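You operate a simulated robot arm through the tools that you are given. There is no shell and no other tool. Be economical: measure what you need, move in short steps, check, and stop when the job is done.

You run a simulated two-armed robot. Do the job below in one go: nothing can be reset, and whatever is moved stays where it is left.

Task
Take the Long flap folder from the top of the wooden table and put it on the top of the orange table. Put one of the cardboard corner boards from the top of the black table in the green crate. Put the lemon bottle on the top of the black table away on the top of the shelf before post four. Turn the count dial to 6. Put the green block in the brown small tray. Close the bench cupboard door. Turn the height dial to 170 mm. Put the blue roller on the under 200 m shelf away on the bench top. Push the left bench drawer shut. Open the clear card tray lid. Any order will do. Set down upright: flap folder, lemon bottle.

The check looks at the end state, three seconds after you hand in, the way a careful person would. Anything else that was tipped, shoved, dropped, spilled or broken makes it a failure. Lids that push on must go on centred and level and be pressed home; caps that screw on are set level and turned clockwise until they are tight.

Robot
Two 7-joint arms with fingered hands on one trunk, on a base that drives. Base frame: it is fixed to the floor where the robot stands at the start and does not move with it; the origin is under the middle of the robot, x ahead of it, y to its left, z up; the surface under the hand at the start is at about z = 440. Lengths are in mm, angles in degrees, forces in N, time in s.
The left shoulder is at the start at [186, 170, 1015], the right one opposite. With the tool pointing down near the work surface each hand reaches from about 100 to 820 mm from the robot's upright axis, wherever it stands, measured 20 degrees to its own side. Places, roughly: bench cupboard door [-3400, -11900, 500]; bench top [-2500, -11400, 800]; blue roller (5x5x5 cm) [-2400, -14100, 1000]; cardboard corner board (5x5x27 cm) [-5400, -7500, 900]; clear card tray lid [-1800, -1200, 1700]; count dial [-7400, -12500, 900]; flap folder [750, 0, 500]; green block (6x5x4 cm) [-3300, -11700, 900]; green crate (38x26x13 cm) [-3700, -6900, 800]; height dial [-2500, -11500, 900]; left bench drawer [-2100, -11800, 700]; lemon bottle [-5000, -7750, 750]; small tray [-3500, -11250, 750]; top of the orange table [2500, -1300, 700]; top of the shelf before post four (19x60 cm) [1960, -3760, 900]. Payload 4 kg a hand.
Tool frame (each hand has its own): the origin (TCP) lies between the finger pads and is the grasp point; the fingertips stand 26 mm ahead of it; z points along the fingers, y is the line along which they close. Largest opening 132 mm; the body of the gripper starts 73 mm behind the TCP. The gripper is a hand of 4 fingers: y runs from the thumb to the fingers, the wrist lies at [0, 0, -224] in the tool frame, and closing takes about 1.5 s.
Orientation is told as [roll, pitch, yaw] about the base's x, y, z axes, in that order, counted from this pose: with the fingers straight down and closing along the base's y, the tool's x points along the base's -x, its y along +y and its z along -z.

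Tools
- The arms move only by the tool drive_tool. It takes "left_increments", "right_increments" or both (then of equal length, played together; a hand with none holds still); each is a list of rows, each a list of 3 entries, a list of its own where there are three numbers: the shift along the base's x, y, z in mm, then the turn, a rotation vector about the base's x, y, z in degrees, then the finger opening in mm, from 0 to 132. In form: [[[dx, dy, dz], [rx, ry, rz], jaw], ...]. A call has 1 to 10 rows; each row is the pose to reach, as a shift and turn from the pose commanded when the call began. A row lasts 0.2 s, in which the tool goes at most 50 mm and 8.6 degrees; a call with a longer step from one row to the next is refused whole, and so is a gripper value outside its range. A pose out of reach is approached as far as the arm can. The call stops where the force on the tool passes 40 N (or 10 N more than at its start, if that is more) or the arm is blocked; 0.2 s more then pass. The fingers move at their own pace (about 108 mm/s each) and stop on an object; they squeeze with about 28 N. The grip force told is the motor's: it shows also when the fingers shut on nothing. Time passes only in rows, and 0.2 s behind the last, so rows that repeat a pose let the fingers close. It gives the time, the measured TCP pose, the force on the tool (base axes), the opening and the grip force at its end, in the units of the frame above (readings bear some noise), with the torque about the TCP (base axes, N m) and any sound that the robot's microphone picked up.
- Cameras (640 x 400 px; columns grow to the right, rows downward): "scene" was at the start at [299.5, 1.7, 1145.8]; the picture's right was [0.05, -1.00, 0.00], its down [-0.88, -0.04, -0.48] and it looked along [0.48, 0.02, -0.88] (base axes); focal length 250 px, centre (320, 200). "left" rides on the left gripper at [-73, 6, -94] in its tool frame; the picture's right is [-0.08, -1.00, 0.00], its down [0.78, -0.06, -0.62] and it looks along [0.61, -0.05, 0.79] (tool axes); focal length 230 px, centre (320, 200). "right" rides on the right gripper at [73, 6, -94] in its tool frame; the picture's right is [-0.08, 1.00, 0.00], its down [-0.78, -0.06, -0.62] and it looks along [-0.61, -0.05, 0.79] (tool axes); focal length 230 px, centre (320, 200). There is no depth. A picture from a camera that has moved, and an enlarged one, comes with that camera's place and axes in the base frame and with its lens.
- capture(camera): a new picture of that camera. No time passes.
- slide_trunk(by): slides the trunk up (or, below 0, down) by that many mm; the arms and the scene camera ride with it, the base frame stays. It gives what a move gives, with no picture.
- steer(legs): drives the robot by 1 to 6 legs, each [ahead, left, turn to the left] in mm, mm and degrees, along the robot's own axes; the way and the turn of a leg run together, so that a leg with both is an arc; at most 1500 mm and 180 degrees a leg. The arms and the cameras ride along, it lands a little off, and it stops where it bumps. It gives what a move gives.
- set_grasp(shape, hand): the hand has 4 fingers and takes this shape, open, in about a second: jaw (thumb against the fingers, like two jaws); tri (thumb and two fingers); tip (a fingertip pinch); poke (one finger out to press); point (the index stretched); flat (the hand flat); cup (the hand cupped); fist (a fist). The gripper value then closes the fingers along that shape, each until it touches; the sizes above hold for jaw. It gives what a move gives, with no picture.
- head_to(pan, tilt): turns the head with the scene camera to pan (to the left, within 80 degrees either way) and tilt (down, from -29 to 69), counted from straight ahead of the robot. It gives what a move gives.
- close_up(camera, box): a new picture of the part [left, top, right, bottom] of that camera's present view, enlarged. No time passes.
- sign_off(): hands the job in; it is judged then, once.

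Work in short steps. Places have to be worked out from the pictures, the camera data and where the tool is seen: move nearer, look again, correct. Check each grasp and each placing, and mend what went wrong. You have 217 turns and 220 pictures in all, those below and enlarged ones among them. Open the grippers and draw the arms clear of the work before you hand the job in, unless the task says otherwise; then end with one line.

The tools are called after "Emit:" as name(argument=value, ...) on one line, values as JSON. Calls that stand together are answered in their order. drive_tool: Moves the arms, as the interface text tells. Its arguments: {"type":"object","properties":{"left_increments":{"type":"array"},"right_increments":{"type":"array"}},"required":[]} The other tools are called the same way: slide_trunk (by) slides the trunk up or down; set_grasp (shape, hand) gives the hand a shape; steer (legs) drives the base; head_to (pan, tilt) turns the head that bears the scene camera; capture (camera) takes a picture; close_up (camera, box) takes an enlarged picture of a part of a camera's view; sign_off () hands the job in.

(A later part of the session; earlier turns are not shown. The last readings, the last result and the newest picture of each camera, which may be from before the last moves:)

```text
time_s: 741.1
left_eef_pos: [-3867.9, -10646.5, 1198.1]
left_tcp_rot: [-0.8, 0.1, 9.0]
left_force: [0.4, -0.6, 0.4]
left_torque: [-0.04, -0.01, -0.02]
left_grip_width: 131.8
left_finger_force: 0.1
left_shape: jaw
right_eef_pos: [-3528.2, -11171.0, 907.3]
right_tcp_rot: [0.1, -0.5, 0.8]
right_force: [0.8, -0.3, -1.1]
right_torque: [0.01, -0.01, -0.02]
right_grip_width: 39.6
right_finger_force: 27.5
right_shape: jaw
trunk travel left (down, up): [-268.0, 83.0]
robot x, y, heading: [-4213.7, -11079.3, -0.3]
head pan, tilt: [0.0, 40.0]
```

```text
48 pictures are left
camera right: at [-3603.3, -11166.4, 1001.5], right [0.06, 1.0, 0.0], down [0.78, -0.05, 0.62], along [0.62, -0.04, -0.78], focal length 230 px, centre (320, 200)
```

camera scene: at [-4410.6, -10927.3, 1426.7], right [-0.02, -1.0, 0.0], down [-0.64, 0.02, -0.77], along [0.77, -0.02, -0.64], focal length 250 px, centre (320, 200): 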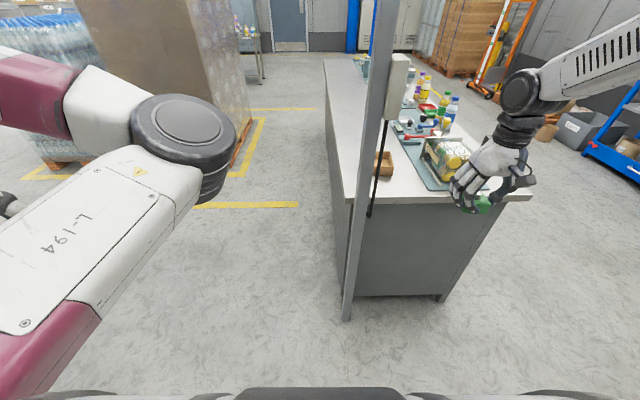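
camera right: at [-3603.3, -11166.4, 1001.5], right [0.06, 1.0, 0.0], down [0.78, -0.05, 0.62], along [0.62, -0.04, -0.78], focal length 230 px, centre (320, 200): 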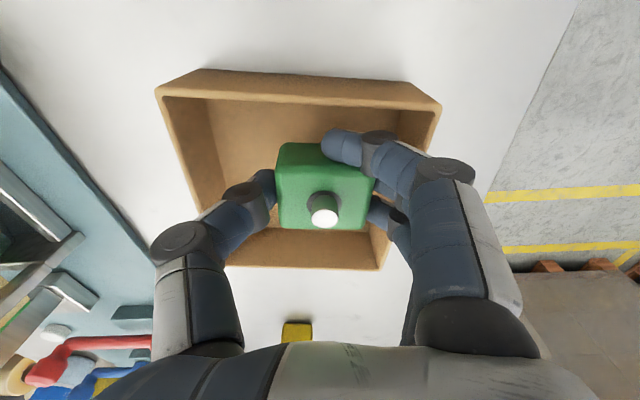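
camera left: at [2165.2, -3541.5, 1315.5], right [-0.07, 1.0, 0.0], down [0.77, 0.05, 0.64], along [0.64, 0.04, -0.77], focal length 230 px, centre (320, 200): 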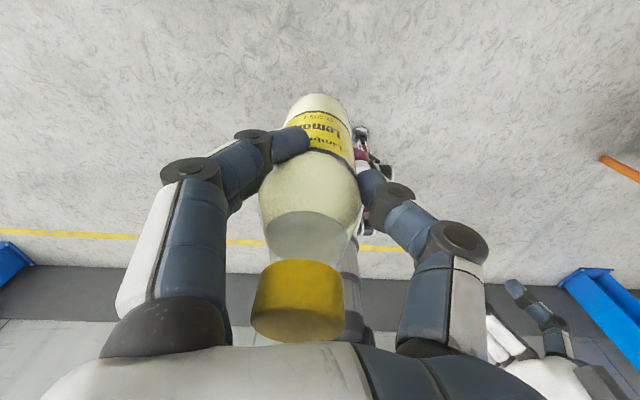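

Well within the tray. I lower the rest in small steps to contact, then release.

Emit:
drive_tool(right_increments=[[[-5, 0, -5], [0, 0, 0], 30], [[-5, 0, -10], [0, 0, 0], 30], [[-5, 0, -14], [0, 0, 0], 30], [[-5, 0, -18], [0, 0, 0], 30], [[-5, 0, -22], [0, 0, 0], 30], [[-5, 0, -26], [0, 0, 0], 30]])

Emit:
drive_tool(right_increments=[[[0, 0, 1], [0, 0, 0], 50], [[0, 0, 1], [0, 0, 0], 62], [[0, 0, 1], [0, 0, 0], 66], [[0, 0, 40], [0, 0, 0], 66], [[0, 0, 85], [0, 0, 0], 66], [[0, 0, 130], [0, 0, 0], 66], [[0, 0, 175], [0, 0, 0], 66], [[0, 0, 200], [0, 0, 0], 66]])

Emit:
capture(camera="right")

```text
time_s: 742.0
left_eef_pos: [-3866.3, -10646.0, 1197.1]
left_tcp_rot: [-0.9, 0.3, 9.1]
left_force: [1.0, 0.3, 0.3]
left_torque: [0.0, 0.04, 0.03]
left_grip_width: 131.8
left_finger_force: 0.1
left_shape: jaw
right_eef_pos: [-3528.5, -11169.8, 896.2]
right_tcp_rot: [0.1, -0.9, 0.7]
right_force: [0.6, -0.3, -1.1]
right_torque: [0.04, 0.04, -0.01]
right_grip_width: 39.6
right_finger_force: 27.9
right_shape: jaw
trunk travel left (down, up): [-268.0, 83.0]
robot x, y, heading: [-4214.2, -11082.0, -0.4]
head pan, tilt: [0.0, 40.0]
stopped in row 4 (right hand): the force on the tool passed its limit at 43 N (the readings are from after the stop); the commanded pose is now the measured one
```

```text
time_s: 743.8
left_eef_pos: [-3867.3, -10645.3, 1199.5]
left_tcp_rot: [-0.7, 0.2, 9.0]
left_force: [0.3, 0.0, -0.4]
left_torque: [0.01, -0.02, 0.01]
left_grip_width: 132.0
left_finger_force: 0.1
left_shape: jaw
right_eef_pos: [-3529.7, -11171.4, 1101.1]
right_tcp_rot: [0.1, -1.1, 0.7]
right_force: [0.4, -0.2, 0.6]
right_torque: [-0.03, -0.02, -0.01]
right_grip_width: 65.1
right_finger_force: 0.1
right_shape: jaw
trunk travel left (down, up): [-268.0, 83.0]
robot x, y, heading: [-4215.9, -11081.0, -0.4]
head pan, tilt: [0.0, 40.0]
```

```text
47 pictures are left
camera right: at [-3606.1, -11166.3, 1192.8], right [0.07, 1.0, 0.01], down [0.77, -0.05, 0.63], along [0.63, -0.04, -0.78], focal length 230 px, centre (320, 200)
```

right: 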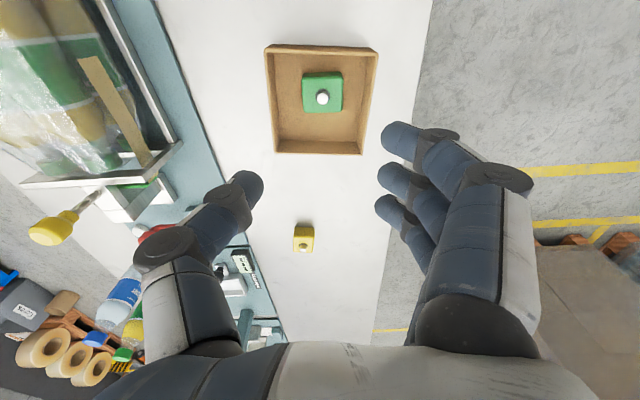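

Block delivered. Next the blue roller: I drive round to face the rack at y≈−14100.

Emit:
steer(legs=[[-350, 0, 0], [0, 0, -90], [1450, 0, 0], [250, 0, 0], [0, 1450, 0], [0, 700, 0]])

Emit:
head_to(pan=0, tilt=20)

Emit:
capture(camera="scene")

```text
time_s: 745.3
left_eef_pos: [-4032.7, -10644.6, 1197.9]
left_tcp_rot: [-0.8, 0.2, 9.1]
left_force: [0.3, -0.2, 0.6]
left_torque: [0.02, -0.02, 0.0]
left_grip_width: 131.9
left_finger_force: 0.1
left_shape: jaw
right_eef_pos: [-3686.9, -11172.0, 1100.9]
right_tcp_rot: [0.7, -3.2, -0.5]
right_force: [14.1, 2.8, -3.1]
right_torque: [-0.34, 1.03, -0.5]
right_grip_width: 65.3
right_finger_force: 0.0
right_shape: jaw
trunk travel left (down, up): [-268.0, 83.0]
robot x, y, heading: [-4383.2, -11076.2, -0.3]
head pan, tilt: [0.0, 40.0]
stopped in leg 1: the force on the tool passed its limit at 178 N (the readings are from after the stop); the commanded pose is now the measured one
```

```text
time_s: 746.2
left_eef_pos: [-4032.7, -10644.2, 1198.6]
left_tcp_rot: [-0.8, 0.2, 9.1]
left_force: [0.3, 0.2, 1.1]
left_torque: [-0.02, -0.04, 0.01]
left_grip_width: 132.1
left_finger_force: 0.1
left_shape: jaw
right_eef_pos: [-3685.9, -11171.4, 1101.3]
right_tcp_rot: [0.5, -3.1, -0.4]
right_force: [15.9, 2.2, -2.0]
right_torque: [-0.24, 1.25, -0.53]
right_grip_width: 65.6
right_finger_force: 0.1
right_shape: jaw
trunk travel left (down, up): [-268.0, 83.0]
robot x, y, heading: [-4383.1, -11079.4, -0.2]
head pan, tilt: [0.0, 20.0]
```

```text
46 pictures are left
camera scene: at [-4241.1, -11079.7, 1457.8], right [-0.01, -1.0, 0.0], down [-0.34, 0.0, -0.94], along [0.94, -0.01, -0.34], focal length 250 px, centre (320, 200)
```

scene: 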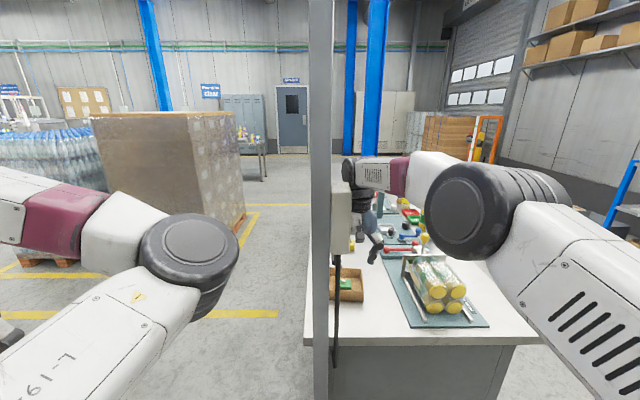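

On backing, the right hand caught the control box hanging on the post. I ease forward, move the hand sideways clear (−y), and then back out.

Emit:
steer(legs=[[60, 0, 0]])

Emit:
drive_tool(right_increments=[[[0, -40, 10], [0, 0, 0], 40], [[0, -85, 20], [0, 0, 0], 40], [[0, -130, 30], [0, 0, 0], 40], [[0, -175, 40], [0, 0, 0], 40], [[-30, -210, 50], [0, 0, 0], 40], [[-70, -225, 50], [0, 0, 0], 40]])

Emit:
close_up(camera="scene", box=[270, 130, 510, 360])

```text
time_s: 747.1
left_eef_pos: [-3975.1, -10645.2, 1198.6]
left_tcp_rot: [-0.8, 0.2, 9.2]
left_force: [0.2, -0.1, -1.2]
left_torque: [0.0, 0.04, 0.01]
left_grip_width: 131.9
left_finger_force: 0.0
left_shape: jaw
right_eef_pos: [-3628.9, -11171.3, 1100.6]
right_tcp_rot: [0.5, -3.0, -0.3]
right_force: [0.9, -0.2, -0.4]
right_torque: [0.01, 0.07, -0.01]
right_grip_width: 65.3
right_finger_force: 0.0
right_shape: jaw
trunk travel left (down, up): [-268.0, 83.0]
robot x, y, heading: [-4325.8, -11079.8, -0.6]
head pan, tilt: [0.0, 20.0]
```

```text
time_s: 748.5
left_eef_pos: [-3977.9, -10646.6, 1198.3]
left_tcp_rot: [-0.8, 0.1, 9.2]
left_force: [1.6, -1.3, 0.3]
left_torque: [-0.02, 0.0, -0.01]
left_grip_width: 131.7
left_finger_force: 0.1
left_shape: jaw
right_eef_pos: [-3699.8, -11398.3, 1153.0]
right_tcp_rot: [0.5, -3.3, -0.3]
right_force: [0.3, 0.7, -0.6]
right_torque: [0.01, 0.0, -0.02]
right_grip_width: 40.6
right_finger_force: 0.0
right_shape: jaw
trunk travel left (down, up): [-268.0, 83.0]
robot x, y, heading: [-4328.1, -11078.5, -0.2]
head pan, tilt: [0.0, 20.0]
```

```text
1.74 times, centred on (390, 245) of scene
camera zoom: at [-4186.7, -11080.7, 1458.3], right [-0.01, -1.0, 0.0], down [-0.34, 0.0, -0.94], along [0.94, -0.01, -0.34], focal length 434 px, centre (198, 122)
```

zoom: 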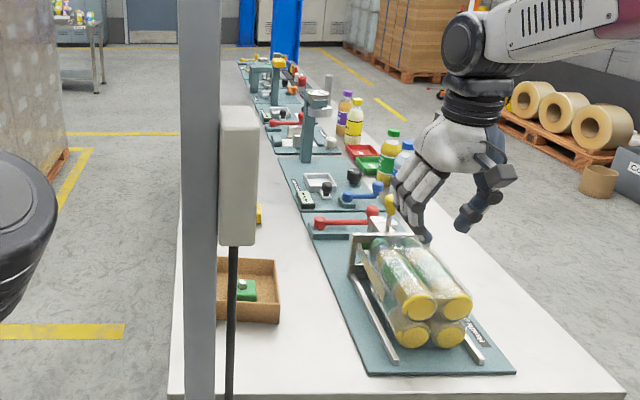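

All intact, hand clear. Now I back out and drive around to face the rack.

Emit:
steer(legs=[[-350, 0, 0], [0, 0, -90], [1450, 0, 0], [250, 0, 0], [0, 1450, 0], [0, 750, 0]])

Emit:
capture(camera="scene")

```text
time_s: 782.2
left_eef_pos: [-2138.1, -13251.5, 1199.0]
left_tcp_rot: [-0.8, 0.1, -82.5]
left_force: [-0.1, 0.7, -0.3]
left_torque: [0.02, 0.02, -0.01]
left_grip_width: 132.0
left_finger_force: 0.1
left_shape: jaw
right_eef_pos: [-2899.6, -13509.5, 1153.1]
right_tcp_rot: [0.5, -3.1, -91.9]
right_force: [0.1, 0.2, 0.4]
right_torque: [0.01, -0.01, -0.03]
right_grip_width: 40.5
right_finger_force: 0.1
right_shape: jaw
trunk travel left (down, up): [-268.0, 83.0]
robot x, y, heading: [-2561.9, -12890.9, -92.0]
head pan, tilt: [0.0, 20.0]
```

```text
44 pictures are left
camera scene: at [-2566.8, -13033.0, 1458.1], right [-1.0, 0.03, 0.0], down [0.01, 0.34, -0.94], along [-0.03, -0.94, -0.34], focal length 250 px, centre (320, 200)
```

scene: 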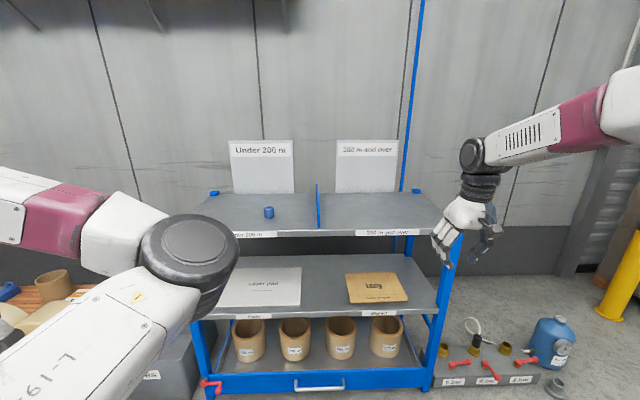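

The roller is at ≈[−2360,−14140,1000] on the top-left shelf. I pull the right hand back, drive closer, and bring the left hand above it.

Emit:
drive_tool(right_increments=[[[0, 40, 0], [0, 0, 0], 40], [[0, 80, 0], [0, 0, 0], 40], [[0, 120, 0], [0, 0, 0], 40], [[0, 160, 0], [0, 0, 0], 40]])

Emit:
steer(legs=[[540, 20, 2]])

Emit:
drive_tool(left_increments=[[[-22, -34, 0], [0, 0, -1], 110], [[-44, -68, 0], [0, 0, -3], 110], [[-66, -102, 0], [0, 0, -5], 110], [[-88, -136, 0], [0, 0, -7], 110], [[-110, -170, 0], [0, 0, -8], 110], [[-132, -204, 0], [0, 0, -8], 110], [[-154, -238, 0], [0, 0, -8], 110], [[-176, -272, -10], [0, 0, -8], 110], [[-198, -300, -20], [0, 0, -8], 110], [[-205, -310, -40], [0, 0, -8], 110]])

Emit:
capture(camera="left")

```text
time_s: 783.2
left_eef_pos: [-2139.4, -13250.9, 1199.7]
left_tcp_rot: [-0.8, 0.1, -82.6]
left_force: [0.3, 0.9, 0.0]
left_torque: [0.03, 0.0, 0.01]
left_grip_width: 131.8
left_finger_force: 0.1
left_shape: jaw
right_eef_pos: [-2897.7, -13347.1, 1153.7]
right_tcp_rot: [0.5, -3.2, -91.9]
right_force: [0.6, -0.1, -0.2]
right_torque: [-0.02, 0.0, -0.01]
right_grip_width: 40.7
right_finger_force: 0.1
right_shape: jaw
trunk travel left (down, up): [-268.0, 83.0]
robot x, y, heading: [-2560.0, -12890.3, -91.8]
head pan, tilt: [0.0, 20.0]
```

```text
time_s: 786.3
left_eef_pos: [-2111.0, -13777.4, 1199.5]
left_tcp_rot: [-0.8, 0.1, -80.1]
left_force: [0.8, -0.4, -0.2]
left_torque: [0.05, -0.01, 0.0]
left_grip_width: 131.7
left_finger_force: 0.1
left_shape: jaw
right_eef_pos: [-2865.0, -13907.7, 1152.0]
right_tcp_rot: [0.5, -3.1, -89.5]
right_force: [-0.1, 0.2, 0.0]
right_torque: [0.01, -0.01, 0.01]
right_grip_width: 40.5
right_finger_force: 0.0
right_shape: jaw
trunk travel left (down, up): [-268.0, 83.0]
robot x, y, heading: [-2547.5, -13435.2, -89.3]
head pan, tilt: [0.0, 20.0]
```

```text
time_s: 788.7
left_eef_pos: [-2268.7, -14088.8, 1166.5]
left_tcp_rot: [-1.1, -0.3, -83.5]
left_force: [1.1, 0.3, 0.2]
left_torque: [0.02, 0.0, -0.02]
left_grip_width: 109.8
left_finger_force: 0.1
left_shape: jaw
left hand out of reach, approached as far as the arm can: row 2, 3, 4, 5, 6, 7, 8, 9, 10
right_eef_pos: [-2866.0, -13907.4, 1153.2]
right_tcp_rot: [0.5, -3.1, -89.5]
right_force: [-0.3, 0.9, -0.4]
right_torque: [0.0, -0.01, 0.02]
right_grip_width: 40.5
right_finger_force: 0.1
right_shape: jaw
trunk travel left (down, up): [-268.0, 83.0]
robot x, y, heading: [-2548.5, -13435.9, -89.4]
head pan, tilt: [0.0, 20.0]
stopped in row 10 (left hand): the arm was blocked; the commanded pose is now the measured one
```

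```text
43 pictures are left
camera left: at [-2255.1, -14159.7, 1260.9], right [-0.98, -0.19, 0.02], down [-0.14, 0.78, 0.61], along [-0.13, 0.6, -0.79], focal length 230 px, centre (320, 200)
```

left: 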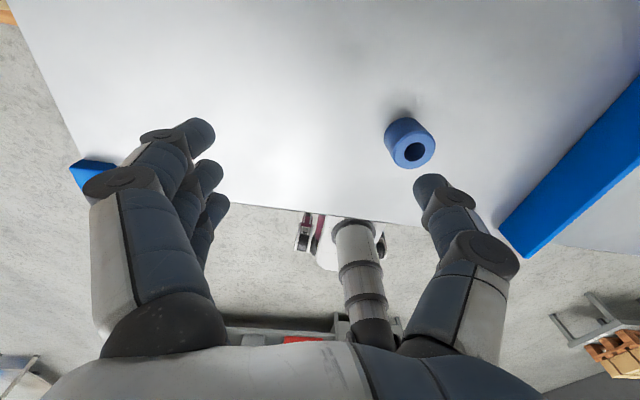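

The roller triangulates to [−2371,−14079,~1027]. I move the left hand over it.

Emit:
drive_tool(left_increments=[[[-25, 5, 0], [0, 0, -2], 110], [[-50, 8, 0], [0, 0, -4], 110], [[-75, 10, 0], [0, 0, -6], 110], [[-102, 10, -10], [0, 0, -6], 110], [[-102, 10, -45], [0, 0, -6], 110], [[-102, 10, -80], [0, 0, -6], 110], [[-102, 10, -80], [0, 0, -6], 110]])

Emit:
capture(camera="left")

```text
time_s: 790.5
left_eef_pos: [-2317.6, -14102.8, 1087.8]
left_tcp_rot: [-0.1, -0.9, -85.3]
left_force: [-0.9, 0.3, 0.1]
left_torque: [0.02, 0.01, 0.0]
left_grip_width: 110.1
left_finger_force: 0.0
left_shape: jaw
left hand out of reach, approached as far as the arm can: row 2, 3, 4, 5, 6, 7
right_eef_pos: [-2864.7, -13907.7, 1152.9]
right_tcp_rot: [0.5, -3.1, -89.5]
right_force: [0.2, 0.3, 0.2]
right_torque: [0.01, 0.03, 0.01]
right_grip_width: 40.5
right_finger_force: 0.1
right_shape: jaw
trunk travel left (down, up): [-268.0, 83.0]
robot x, y, heading: [-2547.9, -13437.6, -89.6]
head pan, tilt: [0.0, 20.0]
stopped in row 7 (left hand): the arm was blocked; the commanded pose is now the measured one
```

```text
42 pictures are left
camera left: at [-2306.7, -14174.1, 1182.5], right [-0.99, -0.16, 0.0], down [-0.12, 0.79, 0.6], along [-0.1, 0.6, -0.8], focal length 230 px, centre (320, 200)
```

left: 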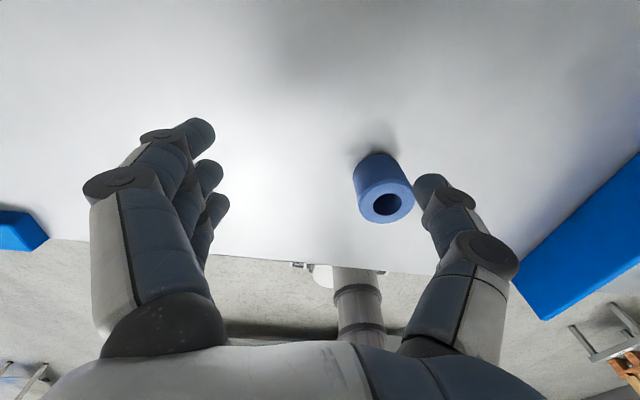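

I shift the base by −55 in x and 24 back so the hand is centred on the roller, then lower and close.

Emit:
steer(legs=[[-24, -54, 0]])

Emit:
drive_tool(left_increments=[[[0, 0, -20], [0, 0, 0], 110], [[0, 0, -40], [0, 0, 0], 110], [[0, 0, -54], [0, 0, 0], 110], [[0, 0, -54], [0, 0, 0], 110]])

Emit:
capture(camera="left")

```text
time_s: 791.7
left_eef_pos: [-2369.3, -14078.5, 1088.0]
left_tcp_rot: [0.0, -1.1, -85.3]
left_force: [-0.4, -1.0, 0.2]
left_torque: [0.0, -0.02, 0.01]
left_grip_width: 110.0
left_finger_force: 0.1
left_shape: jaw
right_eef_pos: [-2917.6, -13884.8, 1153.8]
right_tcp_rot: [0.6, -3.0, -89.5]
right_force: [-0.3, 0.2, -0.3]
right_torque: [-0.01, -0.03, 0.01]
right_grip_width: 40.3
right_finger_force: 0.1
right_shape: jaw
trunk travel left (down, up): [-268.0, 83.0]
robot x, y, heading: [-2605.1, -13410.5, -89.4]
head pan, tilt: [0.0, 20.0]
```

```text
time_s: 792.9
left_eef_pos: [-2316.5, -14077.5, 1038.3]
left_tcp_rot: [1.0, -1.6, -80.8]
left_force: [0.1, 0.0, -0.9]
left_torque: [0.04, 0.02, 0.0]
left_grip_width: 109.9
left_finger_force: 0.1
left_shape: jaw
right_eef_pos: [-2917.6, -13883.2, 1153.0]
right_tcp_rot: [0.4, -3.1, -89.5]
right_force: [0.2, 0.0, -0.5]
right_torque: [-0.04, -0.04, 0.03]
right_grip_width: 40.6
right_finger_force: 0.1
right_shape: jaw
trunk travel left (down, up): [-268.0, 83.0]
robot x, y, heading: [-2601.9, -13413.3, -89.3]
head pan, tilt: [0.0, 20.0]
stopped in row 4 (left hand): the arm was blocked; the commanded pose is now the measured one
```

```text
41 pictures are left
camera left: at [-2302.6, -14147.5, 1135.1], right [-0.97, -0.24, -0.02], down [-0.2, 0.78, 0.59], along [-0.13, 0.58, -0.81], focal length 230 px, centre (320, 200)
```

left: 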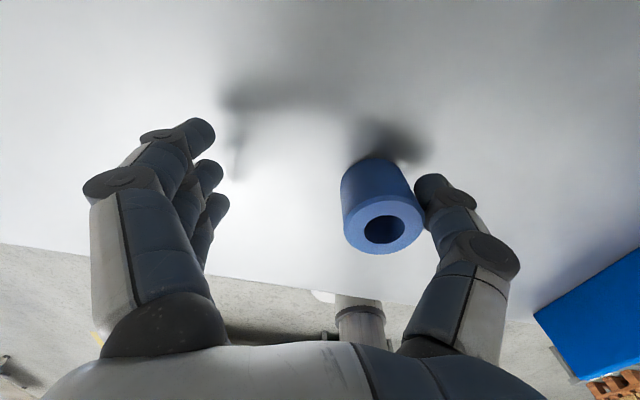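

The roller stands between thumb and fingers, so I simply close; it may slide a little to the centre.

Emit:
drive_tool(left_increments=[[[-3, 0, 0], [0, 0, 0], 95], [[-6, 0, 0], [0, 0, 0], 80], [[-8, 0, 0], [0, 0, 0], 65], [[-8, 0, 0], [0, 0, 0], 50], [[-8, 0, 0], [0, 0, 0], 35], [[-8, 0, 0], [0, 0, 0], 30], [[-8, 0, 0], [0, 0, 0], 30]])

Emit:
capture(camera="left")

```text
time_s: 794.7
left_eef_pos: [-2280.5, -14075.0, 1039.6]
left_tcp_rot: [1.7, -1.6, -77.1]
left_force: [-0.3, 0.7, -1.6]
left_torque: [-0.01, 0.02, -0.01]
left_grip_width: 30.0
left_finger_force: 0.1
left_shape: jaw
right_eef_pos: [-2917.2, -13883.1, 1153.6]
right_tcp_rot: [0.5, -3.1, -89.4]
right_force: [0.1, 0.0, 0.4]
right_torque: [-0.01, 0.03, 0.02]
right_grip_width: 40.4
right_finger_force: 0.1
right_shape: jaw
trunk travel left (down, up): [-268.0, 83.0]
robot x, y, heading: [-2599.7, -13411.4, -89.4]
head pan, tilt: [0.0, 20.0]
stopped in row 7 (left hand): the arm was blocked; the commanded pose is now the measured one
```

```text
40 pictures are left
camera left: at [-2264.0, -14142.5, 1134.6], right [-0.95, -0.3, -0.03], down [-0.26, 0.76, 0.59], along [-0.16, 0.57, -0.81], focal length 230 px, centre (320, 200)
```

left: 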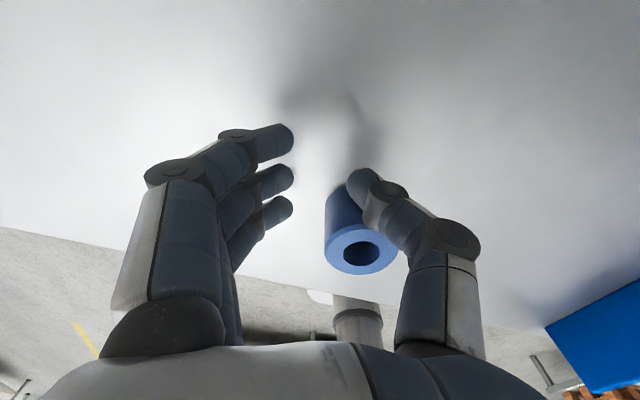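

The arm drifts outward when reaching down in this posture, nudging the roller. I lift, open, re-centre by base motion, and will use the trunk to lower instead.

Emit:
drive_tool(left_increments=[[[0, 0, 20], [0, 0, 0], 30], [[0, 0, 45], [0, 0, 0], 30], [[0, 0, 62], [0, 0, 0], 60], [[0, 0, 62], [0, 0, 0], 110], [[0, 0, 62], [0, 0, 0], 110]])

Emit:
capture(camera="left")

```text
time_s: 795.9
left_eef_pos: [-2275.0, -14073.1, 1098.3]
left_tcp_rot: [1.5, -1.3, -76.2]
left_force: [-0.3, -1.3, -0.1]
left_torque: [-0.01, 0.03, -0.01]
left_grip_width: 109.9
left_finger_force: 0.0
left_shape: jaw
right_eef_pos: [-2917.6, -13884.2, 1154.0]
right_tcp_rot: [0.4, -3.0, -89.4]
right_force: [-0.6, 0.4, 0.4]
right_torque: [-0.03, -0.02, 0.02]
right_grip_width: 40.5
right_finger_force: 0.0
right_shape: jaw
trunk travel left (down, up): [-268.0, 83.0]
robot x, y, heading: [-2600.3, -13410.7, -89.3]
head pan, tilt: [0.0, 20.0]
```

```text
39 pictures are left
camera left: at [-2255.5, -14140.9, 1194.7], right [-0.95, -0.31, -0.02], down [-0.27, 0.76, 0.6], along [-0.17, 0.57, -0.8], focal length 230 px, centre (320, 200)
```

left: 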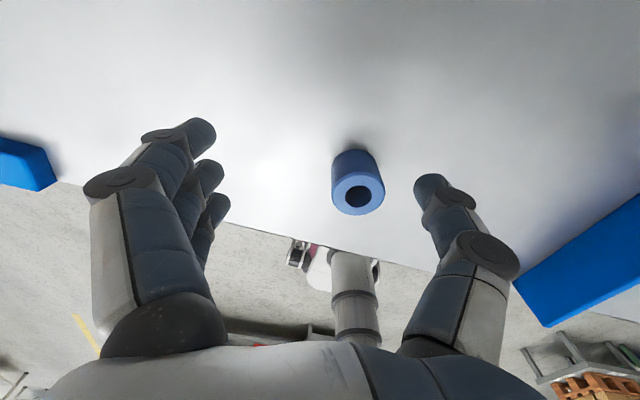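

Roller at [−2312,−14052]. I shift the base to centre the hand on it, lower the trunk 64, and close.

Emit:
steer(legs=[[-21, -37, 0]])

Emit:
slide_trunk(by=-64)

Emit:
capture(camera="left")

```text
time_s: 796.9
left_eef_pos: [-2312.9, -14054.1, 1102.4]
left_tcp_rot: [1.3, -1.7, -76.4]
left_force: [-0.1, 0.2, 0.9]
left_torque: [-0.02, -0.05, 0.01]
left_grip_width: 109.5
left_finger_force: 0.1
left_shape: jaw
right_eef_pos: [-2954.6, -13862.9, 1152.5]
right_tcp_rot: [0.6, -3.0, -89.4]
right_force: [-0.8, -0.9, -0.2]
right_torque: [-0.05, 0.01, -0.04]
right_grip_width: 40.3
right_finger_force: 0.0
right_shape: jaw
trunk travel left (down, up): [-268.0, 83.0]
robot x, y, heading: [-2638.8, -13392.1, -89.4]
head pan, tilt: [0.0, 20.0]
```

```text
time_s: 797.9
left_eef_pos: [-2311.8, -14052.7, 1039.1]
left_tcp_rot: [1.3, -1.9, -76.4]
left_force: [0.3, -0.5, -0.2]
left_torque: [-0.02, 0.03, -0.01]
left_grip_width: 109.6
left_finger_force: 0.1
left_shape: jaw
right_eef_pos: [-2954.2, -13862.7, 1088.8]
right_tcp_rot: [0.5, -3.3, -89.4]
right_force: [0.9, 0.0, 0.1]
right_torque: [-0.01, 0.0, 0.02]
right_grip_width: 40.8
right_finger_force: 0.0
right_shape: jaw
trunk travel left (down, up): [-204.0, 147.0]
robot x, y, heading: [-2637.9, -13392.8, -89.5]
head pan, tilt: [0.0, 20.0]
```

```text
38 pictures are left
camera left: at [-2292.8, -14120.6, 1136.0], right [-0.95, -0.31, -0.02], down [-0.26, 0.76, 0.59], along [-0.17, 0.57, -0.81], focal length 230 px, centre (320, 200)
```

left: 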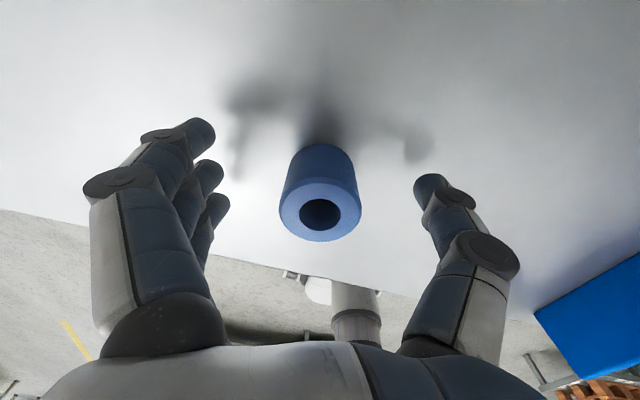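

Perfectly centred. I close the fingers and lift with the trunk.

Emit:
drive_tool(left_increments=[[[0, 0, 0], [0, 0, 0], 80], [[0, 0, 0], [0, 0, 0], 55], [[0, 0, 0], [0, 0, 0], 35], [[0, 0, 0], [0, 0, 0], 30], [[0, 0, 0], [0, 0, 0], 30], [[0, 0, 0], [0, 0, 0], 30]])

Emit:
slide_trunk(by=140)

Emit:
capture(camera="left")

```text
time_s: 799.3
left_eef_pos: [-2312.3, -14053.6, 1037.7]
left_tcp_rot: [1.3, -1.5, -76.2]
left_force: [-0.3, 0.4, 1.5]
left_torque: [-0.01, -0.04, 0.02]
left_grip_width: 24.9
left_finger_force: 27.8
left_shape: jaw
right_eef_pos: [-2954.2, -13863.2, 1089.0]
right_tcp_rot: [0.5, -3.1, -89.4]
right_force: [-0.1, 1.1, 0.5]
right_torque: [0.06, 0.02, 0.03]
right_grip_width: 40.4
right_finger_force: 0.1
right_shape: jaw
trunk travel left (down, up): [-204.0, 147.0]
robot x, y, heading: [-2639.0, -13394.3, -89.5]
head pan, tilt: [0.0, 20.0]
```

```text
time_s: 801.0
left_eef_pos: [-2311.4, -14053.4, 1177.4]
left_tcp_rot: [1.4, -1.5, -76.3]
left_force: [0.3, -0.3, -0.9]
left_torque: [0.02, 0.01, 0.0]
left_grip_width: 24.7
left_finger_force: 28.1
left_shape: jaw
right_eef_pos: [-2954.4, -13864.0, 1228.8]
right_tcp_rot: [0.5, -3.1, -89.4]
right_force: [-0.1, -0.2, 0.0]
right_torque: [0.0, -0.01, 0.03]
right_grip_width: 40.4
right_finger_force: 0.1
right_shape: jaw
trunk travel left (down, up): [-344.0, 7.0]
robot x, y, heading: [-2640.7, -13392.5, -89.5]
head pan, tilt: [0.0, 20.0]
```

```text
37 pictures are left
camera left: at [-2292.7, -14121.7, 1273.6], right [-0.95, -0.31, -0.02], down [-0.26, 0.76, 0.59], along [-0.17, 0.57, -0.8], focal length 230 px, centre (320, 200)
```

left: 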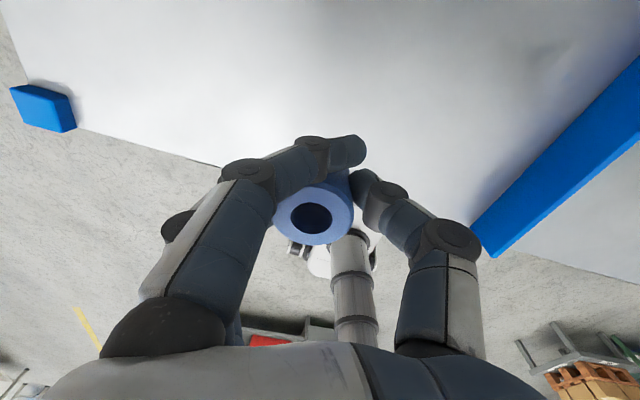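

Roller held. I turn to the bench and approach so the left hand comes over a free strip near [−2550,−11640].

Emit:
steer(legs=[[-300, 0, 0], [0, 0, 179.5], [690, -418, 0]])

Emit:
head_to(pan=20, tilt=42)

Emit:
capture(camera="scene")

```text
time_s: 814.2
left_eef_pos: [-2568.6, -11755.1, 1177.4]
left_tcp_rot: [1.3, -1.6, 104.6]
left_force: [-0.4, 0.6, -0.1]
left_torque: [-0.03, 0.02, 0.0]
left_grip_width: 24.7
left_finger_force: 27.5
left_shape: jaw
right_eef_pos: [-1923.8, -11936.7, 1229.2]
right_tcp_rot: [0.5, -3.2, 91.3]
right_force: [0.1, -0.1, -0.5]
right_torque: [-0.01, 0.0, 0.01]
right_grip_width: 40.4
right_finger_force: 0.1
right_shape: jaw
trunk travel left (down, up): [-344.0, 7.0]
robot x, y, heading: [-2233.1, -12409.5, 91.3]
head pan, tilt: [0.0, 20.0]
```

```text
time_s: 815.1
left_eef_pos: [-2567.8, -11755.1, 1178.0]
left_tcp_rot: [1.3, -1.6, 104.4]
left_force: [0.3, 0.9, -0.8]
left_torque: [0.03, -0.05, -0.02]
left_grip_width: 24.4
left_finger_force: 27.9
left_shape: jaw
right_eef_pos: [-1924.1, -11935.7, 1229.3]
right_tcp_rot: [0.6, -3.0, 91.2]
right_force: [0.0, 0.6, 0.1]
right_torque: [-0.02, -0.01, 0.01]
right_grip_width: 40.7
right_finger_force: 0.0
right_shape: jaw
trunk travel left (down, up): [-344.0, 7.0]
robot x, y, heading: [-2231.3, -12415.9, 91.3]
head pan, tilt: [20.0, 42.0]
```

```text
36 pictures are left
camera scene: at [-2265.8, -12295.0, 1500.0], right [0.93, 0.36, 0.0], down [0.24, -0.62, -0.74], along [-0.27, 0.69, -0.67], focal length 250 px, centre (320, 200)
```

scene: 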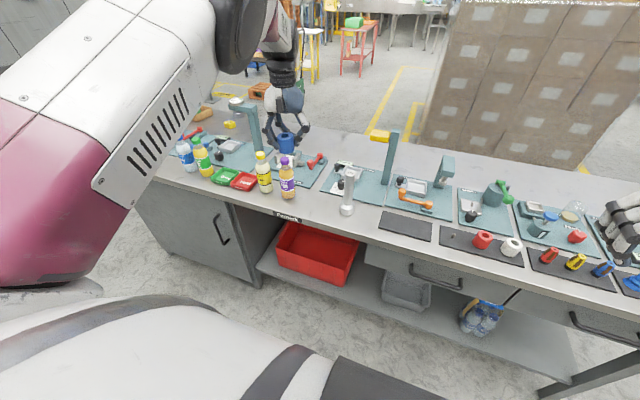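

Free spot between tea bottle and pillar: ≈[−2532,−11650]. I shift the base to bring the roller over it and lower the trunk part-way.

Emit:
steer(legs=[[105, -38, 0]])

Emit:
slide_trunk(by=-230)

Emit:
capture(camera="left")

```text
time_s: 816.3
left_eef_pos: [-2534.7, -11651.1, 1179.0]
left_tcp_rot: [1.3, -1.5, 104.6]
left_force: [0.3, 0.2, -0.5]
left_torque: [-0.01, -0.02, 0.0]
left_grip_width: 24.3
left_finger_force: 27.8
left_shape: jaw
right_eef_pos: [-1889.2, -11830.2, 1229.1]
right_tcp_rot: [0.5, -3.1, 91.5]
right_force: [0.5, 0.6, -0.7]
right_torque: [-0.03, 0.01, -0.02]
right_grip_width: 40.2
right_finger_force: 0.1
right_shape: jaw
trunk travel left (down, up): [-344.0, 7.0]
robot x, y, heading: [-2200.4, -12306.7, 91.5]
head pan, tilt: [20.0, 42.0]
```

```text
time_s: 818.7
left_eef_pos: [-2534.9, -11651.1, 949.8]
left_tcp_rot: [1.4, -1.7, 104.6]
left_force: [0.3, 0.3, -0.3]
left_torque: [0.02, 0.0, 0.01]
left_grip_width: 24.7
left_finger_force: 28.5
left_shape: jaw
right_eef_pos: [-1889.7, -11832.7, 999.7]
right_tcp_rot: [0.4, -3.4, 91.5]
right_force: [0.4, 0.3, -0.1]
right_torque: [-0.01, 0.0, 0.0]
right_grip_width: 40.2
right_finger_force: 0.0
right_shape: jaw
trunk travel left (down, up): [-114.0, 237.0]
robot x, y, heading: [-2197.4, -12307.8, 91.7]
head pan, tilt: [20.0, 42.0]
```

```text
35 pictures are left
camera left: at [-2556.8, -11584.9, 1045.8], right [0.94, 0.33, -0.02], down [0.28, -0.76, 0.59], along [0.18, -0.56, -0.81], focal length 230 px, centre (320, 200)
```

left: 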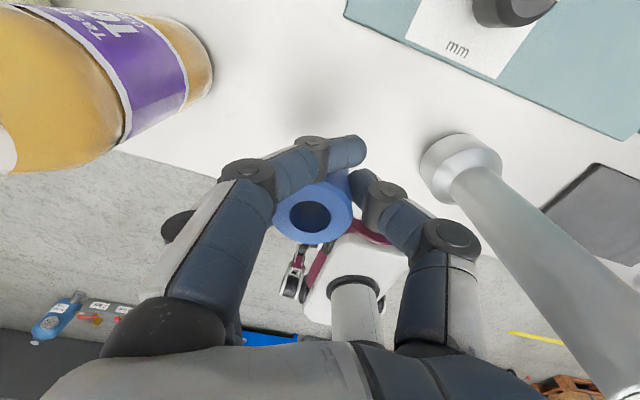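

Clear on both sides. (The height dial with its "mm" card is just beyond, ≈[−2461,−11550].) I lower by the trunk to contact.

Emit:
slide_trunk(by=-56)

Emit:
slide_trunk(by=-8)

Emit:
slide_trunk(by=-6)

```text
time_s: 819.7
left_eef_pos: [-2534.9, -11651.7, 891.5]
left_tcp_rot: [1.3, -1.7, 104.7]
left_force: [-1.0, 0.7, -0.6]
left_torque: [0.0, -0.04, 0.0]
left_grip_width: 24.6
left_finger_force: 27.9
left_shape: jaw
right_eef_pos: [-1891.0, -11831.8, 943.7]
right_tcp_rot: [0.5, -3.2, 91.6]
right_force: [-0.1, -0.1, 0.7]
right_torque: [0.03, 0.0, 0.05]
right_grip_width: 40.2
right_finger_force: 0.0
right_shape: jaw
trunk travel left (down, up): [-58.0, 293.0]
robot x, y, heading: [-2200.4, -12307.8, 91.3]
head pan, tilt: [20.0, 42.0]
```

```text
time_s: 820.2
left_eef_pos: [-2533.4, -11651.2, 886.3]
left_tcp_rot: [1.3, -1.8, 104.6]
left_force: [1.8, 1.7, 14.4]
left_torque: [-0.21, 0.2, 0.06]
left_grip_width: 25.4
left_finger_force: 28.4
left_shape: jaw
right_eef_pos: [-1889.4, -11834.0, 936.4]
right_tcp_rot: [0.5, -3.1, 91.5]
right_force: [-0.3, -0.2, -0.8]
right_torque: [-0.04, -0.02, 0.01]
right_grip_width: 40.2
right_finger_force: 0.0
right_shape: jaw
trunk travel left (down, up): [-50.0, 301.0]
robot x, y, heading: [-2201.6, -12308.0, 91.6]
head pan, tilt: [20.0, 42.0]
```

```text
time_s: 820.7
left_eef_pos: [-2536.4, -11649.5, 885.4]
left_tcp_rot: [1.4, -2.3, 104.6]
left_force: [3.9, -0.7, 20.7]
left_torque: [-0.28, 0.09, 0.07]
left_grip_width: 26.8
left_finger_force: 28.1
left_shape: jaw
right_eef_pos: [-1888.8, -11833.3, 930.1]
right_tcp_rot: [0.5, -3.3, 91.5]
right_force: [0.6, -0.1, 0.5]
right_torque: [0.0, 0.01, -0.05]
right_grip_width: 40.4
right_finger_force: 0.1
right_shape: jaw
trunk travel left (down, up): [-45.0, 306.0]
robot x, y, heading: [-2201.2, -12306.8, 91.2]
head pan, tilt: [20.0, 42.0]
stopped: the force on the tool passed its limit at 43 N (the readings are from after the stop); the commanded pose is now the measured one
```

Contact with the bench. I open the fingers and raise the trunk.

Emit:
drive_tool(left_increments=[[[0, 0, 1], [0, 0, 0], 45], [[0, 0, 2], [0, 0, 0], 60], [[0, 0, 2], [0, 0, 0], 70], [[0, 0, 2], [0, 0, 0], 75]])

Emit:
slide_trunk(by=200)

Emit:
capture(camera="left")

```text
time_s: 821.7
left_eef_pos: [-2535.2, -11649.8, 882.5]
left_tcp_rot: [1.5, -2.0, 104.5]
left_force: [0.5, -0.1, -0.6]
left_torque: [0.0, 0.02, -0.04]
left_grip_width: 74.4
left_finger_force: 0.1
left_shape: jaw
right_eef_pos: [-1889.9, -11830.6, 929.7]
right_tcp_rot: [0.5, -3.1, 91.4]
right_force: [0.1, -1.3, 0.3]
right_torque: [-0.02, -0.01, 0.0]
right_grip_width: 40.2
right_finger_force: 0.1
right_shape: jaw
trunk travel left (down, up): [-45.0, 306.0]
robot x, y, heading: [-2197.8, -12307.0, 91.3]
head pan, tilt: [20.0, 42.0]
```

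```text
time_s: 823.9
left_eef_pos: [-2536.7, -11648.5, 1081.7]
left_tcp_rot: [1.4, -2.0, 104.5]
left_force: [0.7, 0.5, 0.4]
left_torque: [0.02, -0.01, 0.03]
left_grip_width: 74.0
left_finger_force: 0.1
left_shape: jaw
right_eef_pos: [-1890.1, -11831.2, 1129.0]
right_tcp_rot: [0.4, -3.0, 91.6]
right_force: [-0.2, 0.0, -0.6]
right_torque: [-0.02, 0.0, 0.01]
right_grip_width: 40.1
right_finger_force: 0.1
right_shape: jaw
trunk travel left (down, up): [-245.0, 106.0]
robot x, y, heading: [-2203.7, -12308.5, 91.2]
head pan, tilt: [20.0, 42.0]
```

```text
34 pictures are left
camera left: at [-2558.0, -11582.6, 1179.3], right [0.94, 0.33, -0.02], down [0.28, -0.76, 0.59], along [0.18, -0.56, -0.81], focal length 230 px, centre (320, 200)
```

left: 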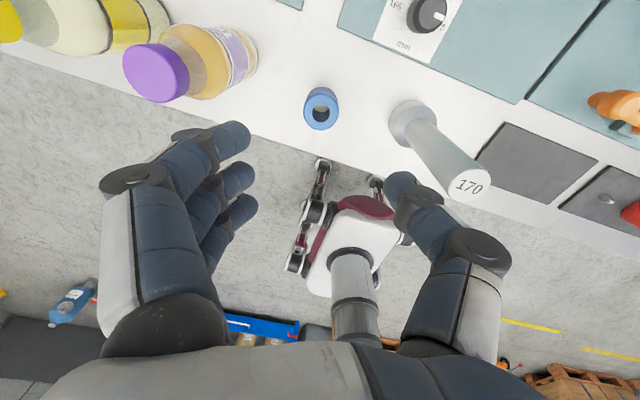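

The roller stands on the bench top. Now I zoom on the height dial.

Emit:
close_up(camera="scene", box=[285, 140, 385, 215])

```text
5.33 times, centred on (335, 178) of scene
camera zoom: at [-2231.8, -12176.6, 1400.1], right [0.93, 0.36, 0.0], down [0.24, -0.62, -0.74], along [-0.27, 0.69, -0.67], focal length 1331 px, centre (240, 320)
```

zoom: 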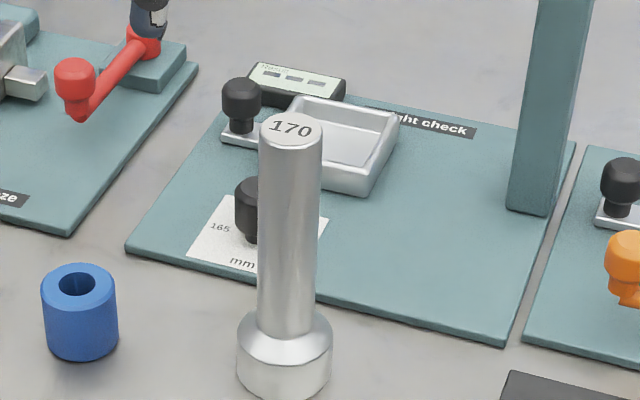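

The dial is partly hidden by the pillar; I move the base so the left-hand camera looks down on it.

Emit:
steer(legs=[[80, -77, -1]])

Emit:
close_up(camera="left", box=[240, 20, 420, 150])

```text
time_s: 825.2
left_eef_pos: [-2448.4, -11561.1, 1083.7]
left_tcp_rot: [1.4, -1.9, 103.6]
left_force: [0.0, 0.4, 0.7]
left_torque: [-0.01, 0.04, 0.0]
left_grip_width: 74.2
left_finger_force: 0.1
left_shape: jaw
right_eef_pos: [-1805.7, -11755.0, 1130.3]
right_tcp_rot: [0.6, -3.1, 90.5]
right_force: [0.2, 1.0, 0.6]
right_torque: [0.0, -0.01, 0.0]
right_grip_width: 40.3
right_finger_force: 0.1
right_shape: jaw
trunk travel left (down, up): [-245.0, 106.0]
robot x, y, heading: [-2119.6, -12226.3, 90.4]
head pan, tilt: [20.0, 42.0]
```

```text
3.08 times, centred on (330, 85) of left
camera zoom: at [-2469.0, -11494.9, 1180.1], right [0.95, 0.31, -0.02], down [0.26, -0.77, 0.59], along [0.17, -0.56, -0.81], focal length 708 px, centre (289, 554)
```

zoom: 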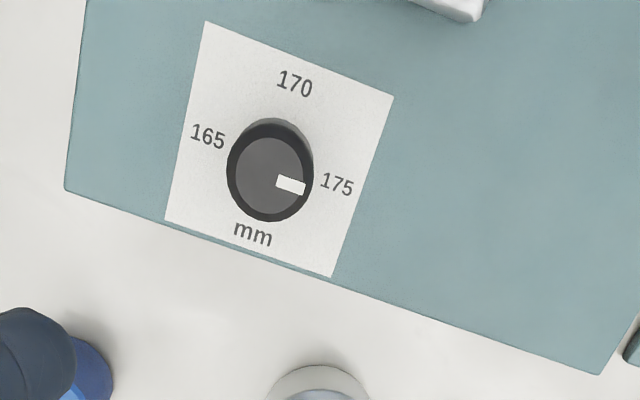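

Dial reads 175; 170 is 90° counter-clockwise (seen from above). Knob at ≈[−2466,−11532], ⌀33. I move the left hand over it and pre-turn it clockwise so it can turn 90° back.

Emit:
drive_tool(left_increments=[[[-4, 6, 0], [0, 0, -8.4], 75], [[-8, 12, 0], [0, 0, -16.8], 75], [[-12, 18, 0], [0, 0, -25], 75], [[-16, 24, 0], [0, 0, -33.5], 75], [[-18, 29, 0], [0, 0, -42], 75], [[-18, 29, 0], [0, 0, -50], 75], [[-18, 29, 0], [0, 0, -58], 75]])

Emit:
capture(camera="left")

```text
time_s: 826.9
left_eef_pos: [-2466.1, -11534.0, 1083.9]
left_tcp_rot: [1.3, -2.1, 45.4]
left_force: [-0.3, -0.4, 1.1]
left_torque: [-0.01, 0.03, 0.0]
left_grip_width: 74.2
left_finger_force: 0.1
left_shape: jaw
right_eef_pos: [-1806.4, -11754.7, 1128.1]
right_tcp_rot: [0.5, -3.1, 90.6]
right_force: [-0.3, 0.3, 0.0]
right_torque: [0.01, -0.01, -0.04]
right_grip_width: 40.2
right_finger_force: 0.1
right_shape: jaw
trunk travel left (down, up): [-245.0, 106.0]
robot x, y, heading: [-2123.2, -12225.1, 90.5]
head pan, tilt: [20.0, 42.0]
```

```text
31 pictures are left
camera left: at [-2420.8, -11481.4, 1180.5], right [0.77, -0.64, -0.02], down [-0.51, -0.63, 0.59], along [-0.39, -0.44, -0.81], focal length 230 px, centre (320, 200)
```

left: 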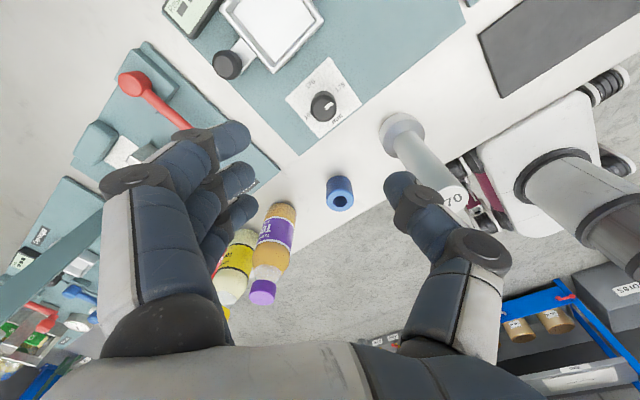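

The hand is exactly above the knob. I lower by the trunk 190 and close.

Emit:
slide_trunk(by=-192)

Emit:
drive_tool(left_increments=[[[0, 0, 0], [0, 0, 0], 55], [[0, 0, 0], [0, 0, 0], 35], [[0, 0, 0], [0, 0, 0], 20], [[0, 0, 0], [0, 0, 0], 10], [[0, 0, 0], [0, 0, 0], 10], [[0, 0, 0], [0, 0, 0], 10]])

Emit:
capture(camera="left")

```text
time_s: 829.0
left_eef_pos: [-2467.7, -11533.9, 893.4]
left_tcp_rot: [1.4, -2.0, 45.7]
left_force: [-0.1, -0.1, -0.2]
left_torque: [0.02, 0.0, -0.02]
left_grip_width: 74.1
left_finger_force: 0.1
left_shape: jaw
right_eef_pos: [-1805.1, -11754.4, 938.9]
right_tcp_rot: [0.5, -3.3, 90.4]
right_force: [-1.2, 0.0, 0.1]
right_torque: [0.03, -0.01, 0.0]
right_grip_width: 40.2
right_finger_force: 0.1
right_shape: jaw
trunk travel left (down, up): [-53.0, 298.0]
robot x, y, heading: [-2122.3, -12227.7, 90.5]
head pan, tilt: [20.0, 42.0]
```

```text
time_s: 830.4
left_eef_pos: [-2465.5, -11533.0, 891.2]
left_tcp_rot: [1.3, -2.0, 45.6]
left_force: [4.4, -5.9, -1.8]
left_torque: [-0.08, -0.07, -0.04]
left_grip_width: 14.6
left_finger_force: 28.1
left_shape: jaw
right_eef_pos: [-1805.1, -11755.3, 936.5]
right_tcp_rot: [0.6, -3.2, 90.4]
right_force: [1.0, 0.6, -0.2]
right_torque: [0.02, 0.01, 0.01]
right_grip_width: 40.5
right_finger_force: 0.0
right_shape: jaw
trunk travel left (down, up): [-53.0, 298.0]
robot x, y, heading: [-2121.8, -12225.2, 90.4]
head pan, tilt: [20.0, 42.0]
```

```text
30 pictures are left
camera left: at [-2420.7, -11481.8, 988.1], right [0.77, -0.64, -0.02], down [-0.51, -0.63, 0.59], along [-0.39, -0.44, -0.81], focal length 230 px, centre (320, 200)
```

left: 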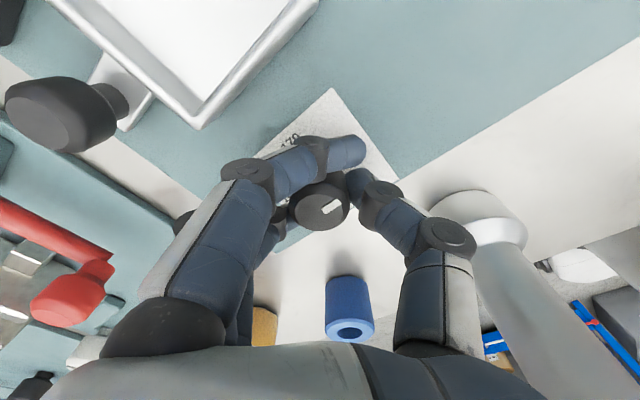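

The knob is held. I turn +84°, then check.

Emit:
drive_tool(left_increments=[[[0, 0, 0], [0, 0, 8.4], 10], [[0, 0, 0], [0, 0, 16.8], 10], [[0, 0, 0], [0, 0, 25.2], 10], [[0, 0, 0], [0, 0, 33.6], 10], [[0, 0, 0], [0, 0, 42], 10], [[0, 0, 0], [0, 0, 50.4], 10], [[0, 0, 0], [0, 0, 58.8], 10], [[0, 0, 0], [0, 0, 67.2], 10], [[0, 0, 0], [0, 0, 75.6], 10], [[0, 0, 0], [0, 0, 84], 10]])

Emit:
drive_tool(left_increments=[[[0, 0, 0], [0, 0, 6], 10], [[0, 0, 0], [0, 0, 6], 10], [[0, 0, 0], [0, 0, 6], 30], [[0, 0, 0], [0, 0, 6], 60], [[0, 0, 0], [0, 0, 6], 75]])

Emit:
slide_trunk(by=180)

Emit:
capture(camera="left")

```text
time_s: 832.5
left_eef_pos: [-2467.0, -11531.3, 891.6]
left_tcp_rot: [1.3, -2.0, 129.7]
left_force: [-5.6, 4.4, -3.0]
left_torque: [-0.05, 0.19, -0.04]
left_grip_width: 13.4
left_finger_force: 28.1
left_shape: jaw
right_eef_pos: [-1806.6, -11755.0, 936.8]
right_tcp_rot: [0.5, -3.1, 90.5]
right_force: [-0.4, -0.2, -0.1]
right_torque: [0.02, 0.01, 0.04]
right_grip_width: 40.4
right_finger_force: 0.0
right_shape: jaw
trunk travel left (down, up): [-53.0, 298.0]
robot x, y, heading: [-2122.2, -12227.3, 90.4]
head pan, tilt: [20.0, 42.0]
```

```text
time_s: 833.8
left_eef_pos: [-2465.9, -11532.7, 891.3]
left_tcp_rot: [1.3, -2.0, 135.6]
left_force: [-0.3, 0.3, 0.3]
left_torque: [0.0, 0.01, -0.04]
left_grip_width: 74.3
left_finger_force: 0.1
left_shape: jaw
right_eef_pos: [-1805.8, -11755.4, 937.3]
right_tcp_rot: [0.5, -3.1, 90.6]
right_force: [0.6, 0.8, -0.3]
right_torque: [-0.05, 0.0, 0.0]
right_grip_width: 40.1
right_finger_force: 0.0
right_shape: jaw
trunk travel left (down, up): [-53.0, 298.0]
robot x, y, heading: [-2121.1, -12223.0, 90.2]
head pan, tilt: [20.0, 42.0]
```

```text
time_s: 835.8
left_eef_pos: [-2466.7, -11531.9, 1070.5]
left_tcp_rot: [1.5, -2.0, 135.8]
left_force: [0.3, 0.4, -0.3]
left_torque: [0.02, -0.01, -0.01]
left_grip_width: 74.0
left_finger_force: 0.0
left_shape: jaw
right_eef_pos: [-1807.1, -11755.4, 1116.6]
right_tcp_rot: [0.5, -3.0, 90.6]
right_force: [-0.1, -0.1, 0.1]
right_torque: [-0.03, 0.04, -0.02]
right_grip_width: 40.2
right_finger_force: 0.1
right_shape: jaw
trunk travel left (down, up): [-233.0, 118.0]
robot x, y, heading: [-2126.7, -12228.9, 90.3]
head pan, tilt: [20.0, 42.0]
```

```text
29 pictures are left
camera left: at [-2520.4, -11486.7, 1167.3], right [0.64, 0.77, -0.02], down [0.63, -0.51, 0.59], along [0.44, -0.39, -0.81], focal length 230 px, centre (320, 200)
```

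left: 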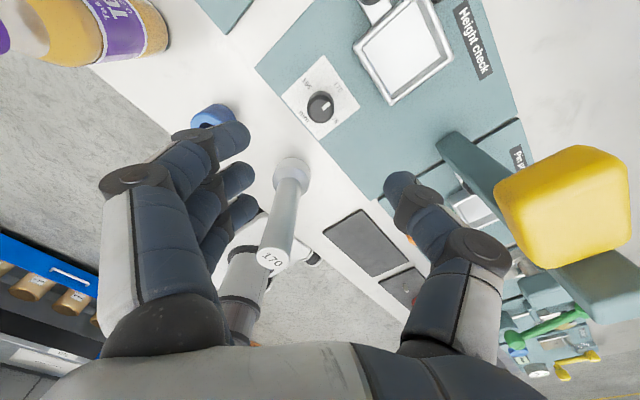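

I zoom to read the dial.

Emit:
close_up(camera="left", box=[270, 50, 370, 145])

```text
4.21 times, centred on (320, 98) of left
camera zoom: at [-2520.4, -11486.7, 1167.3], right [0.64, 0.77, -0.02], down [0.63, -0.51, 0.59], along [0.44, -0.39, -0.81], focal length 969 px, centre (320, 632)
```

zoom: 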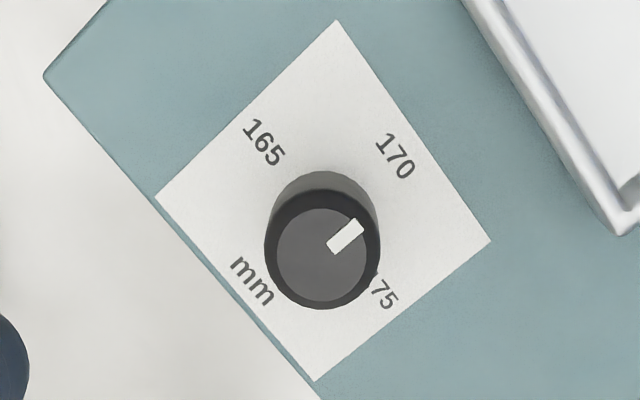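

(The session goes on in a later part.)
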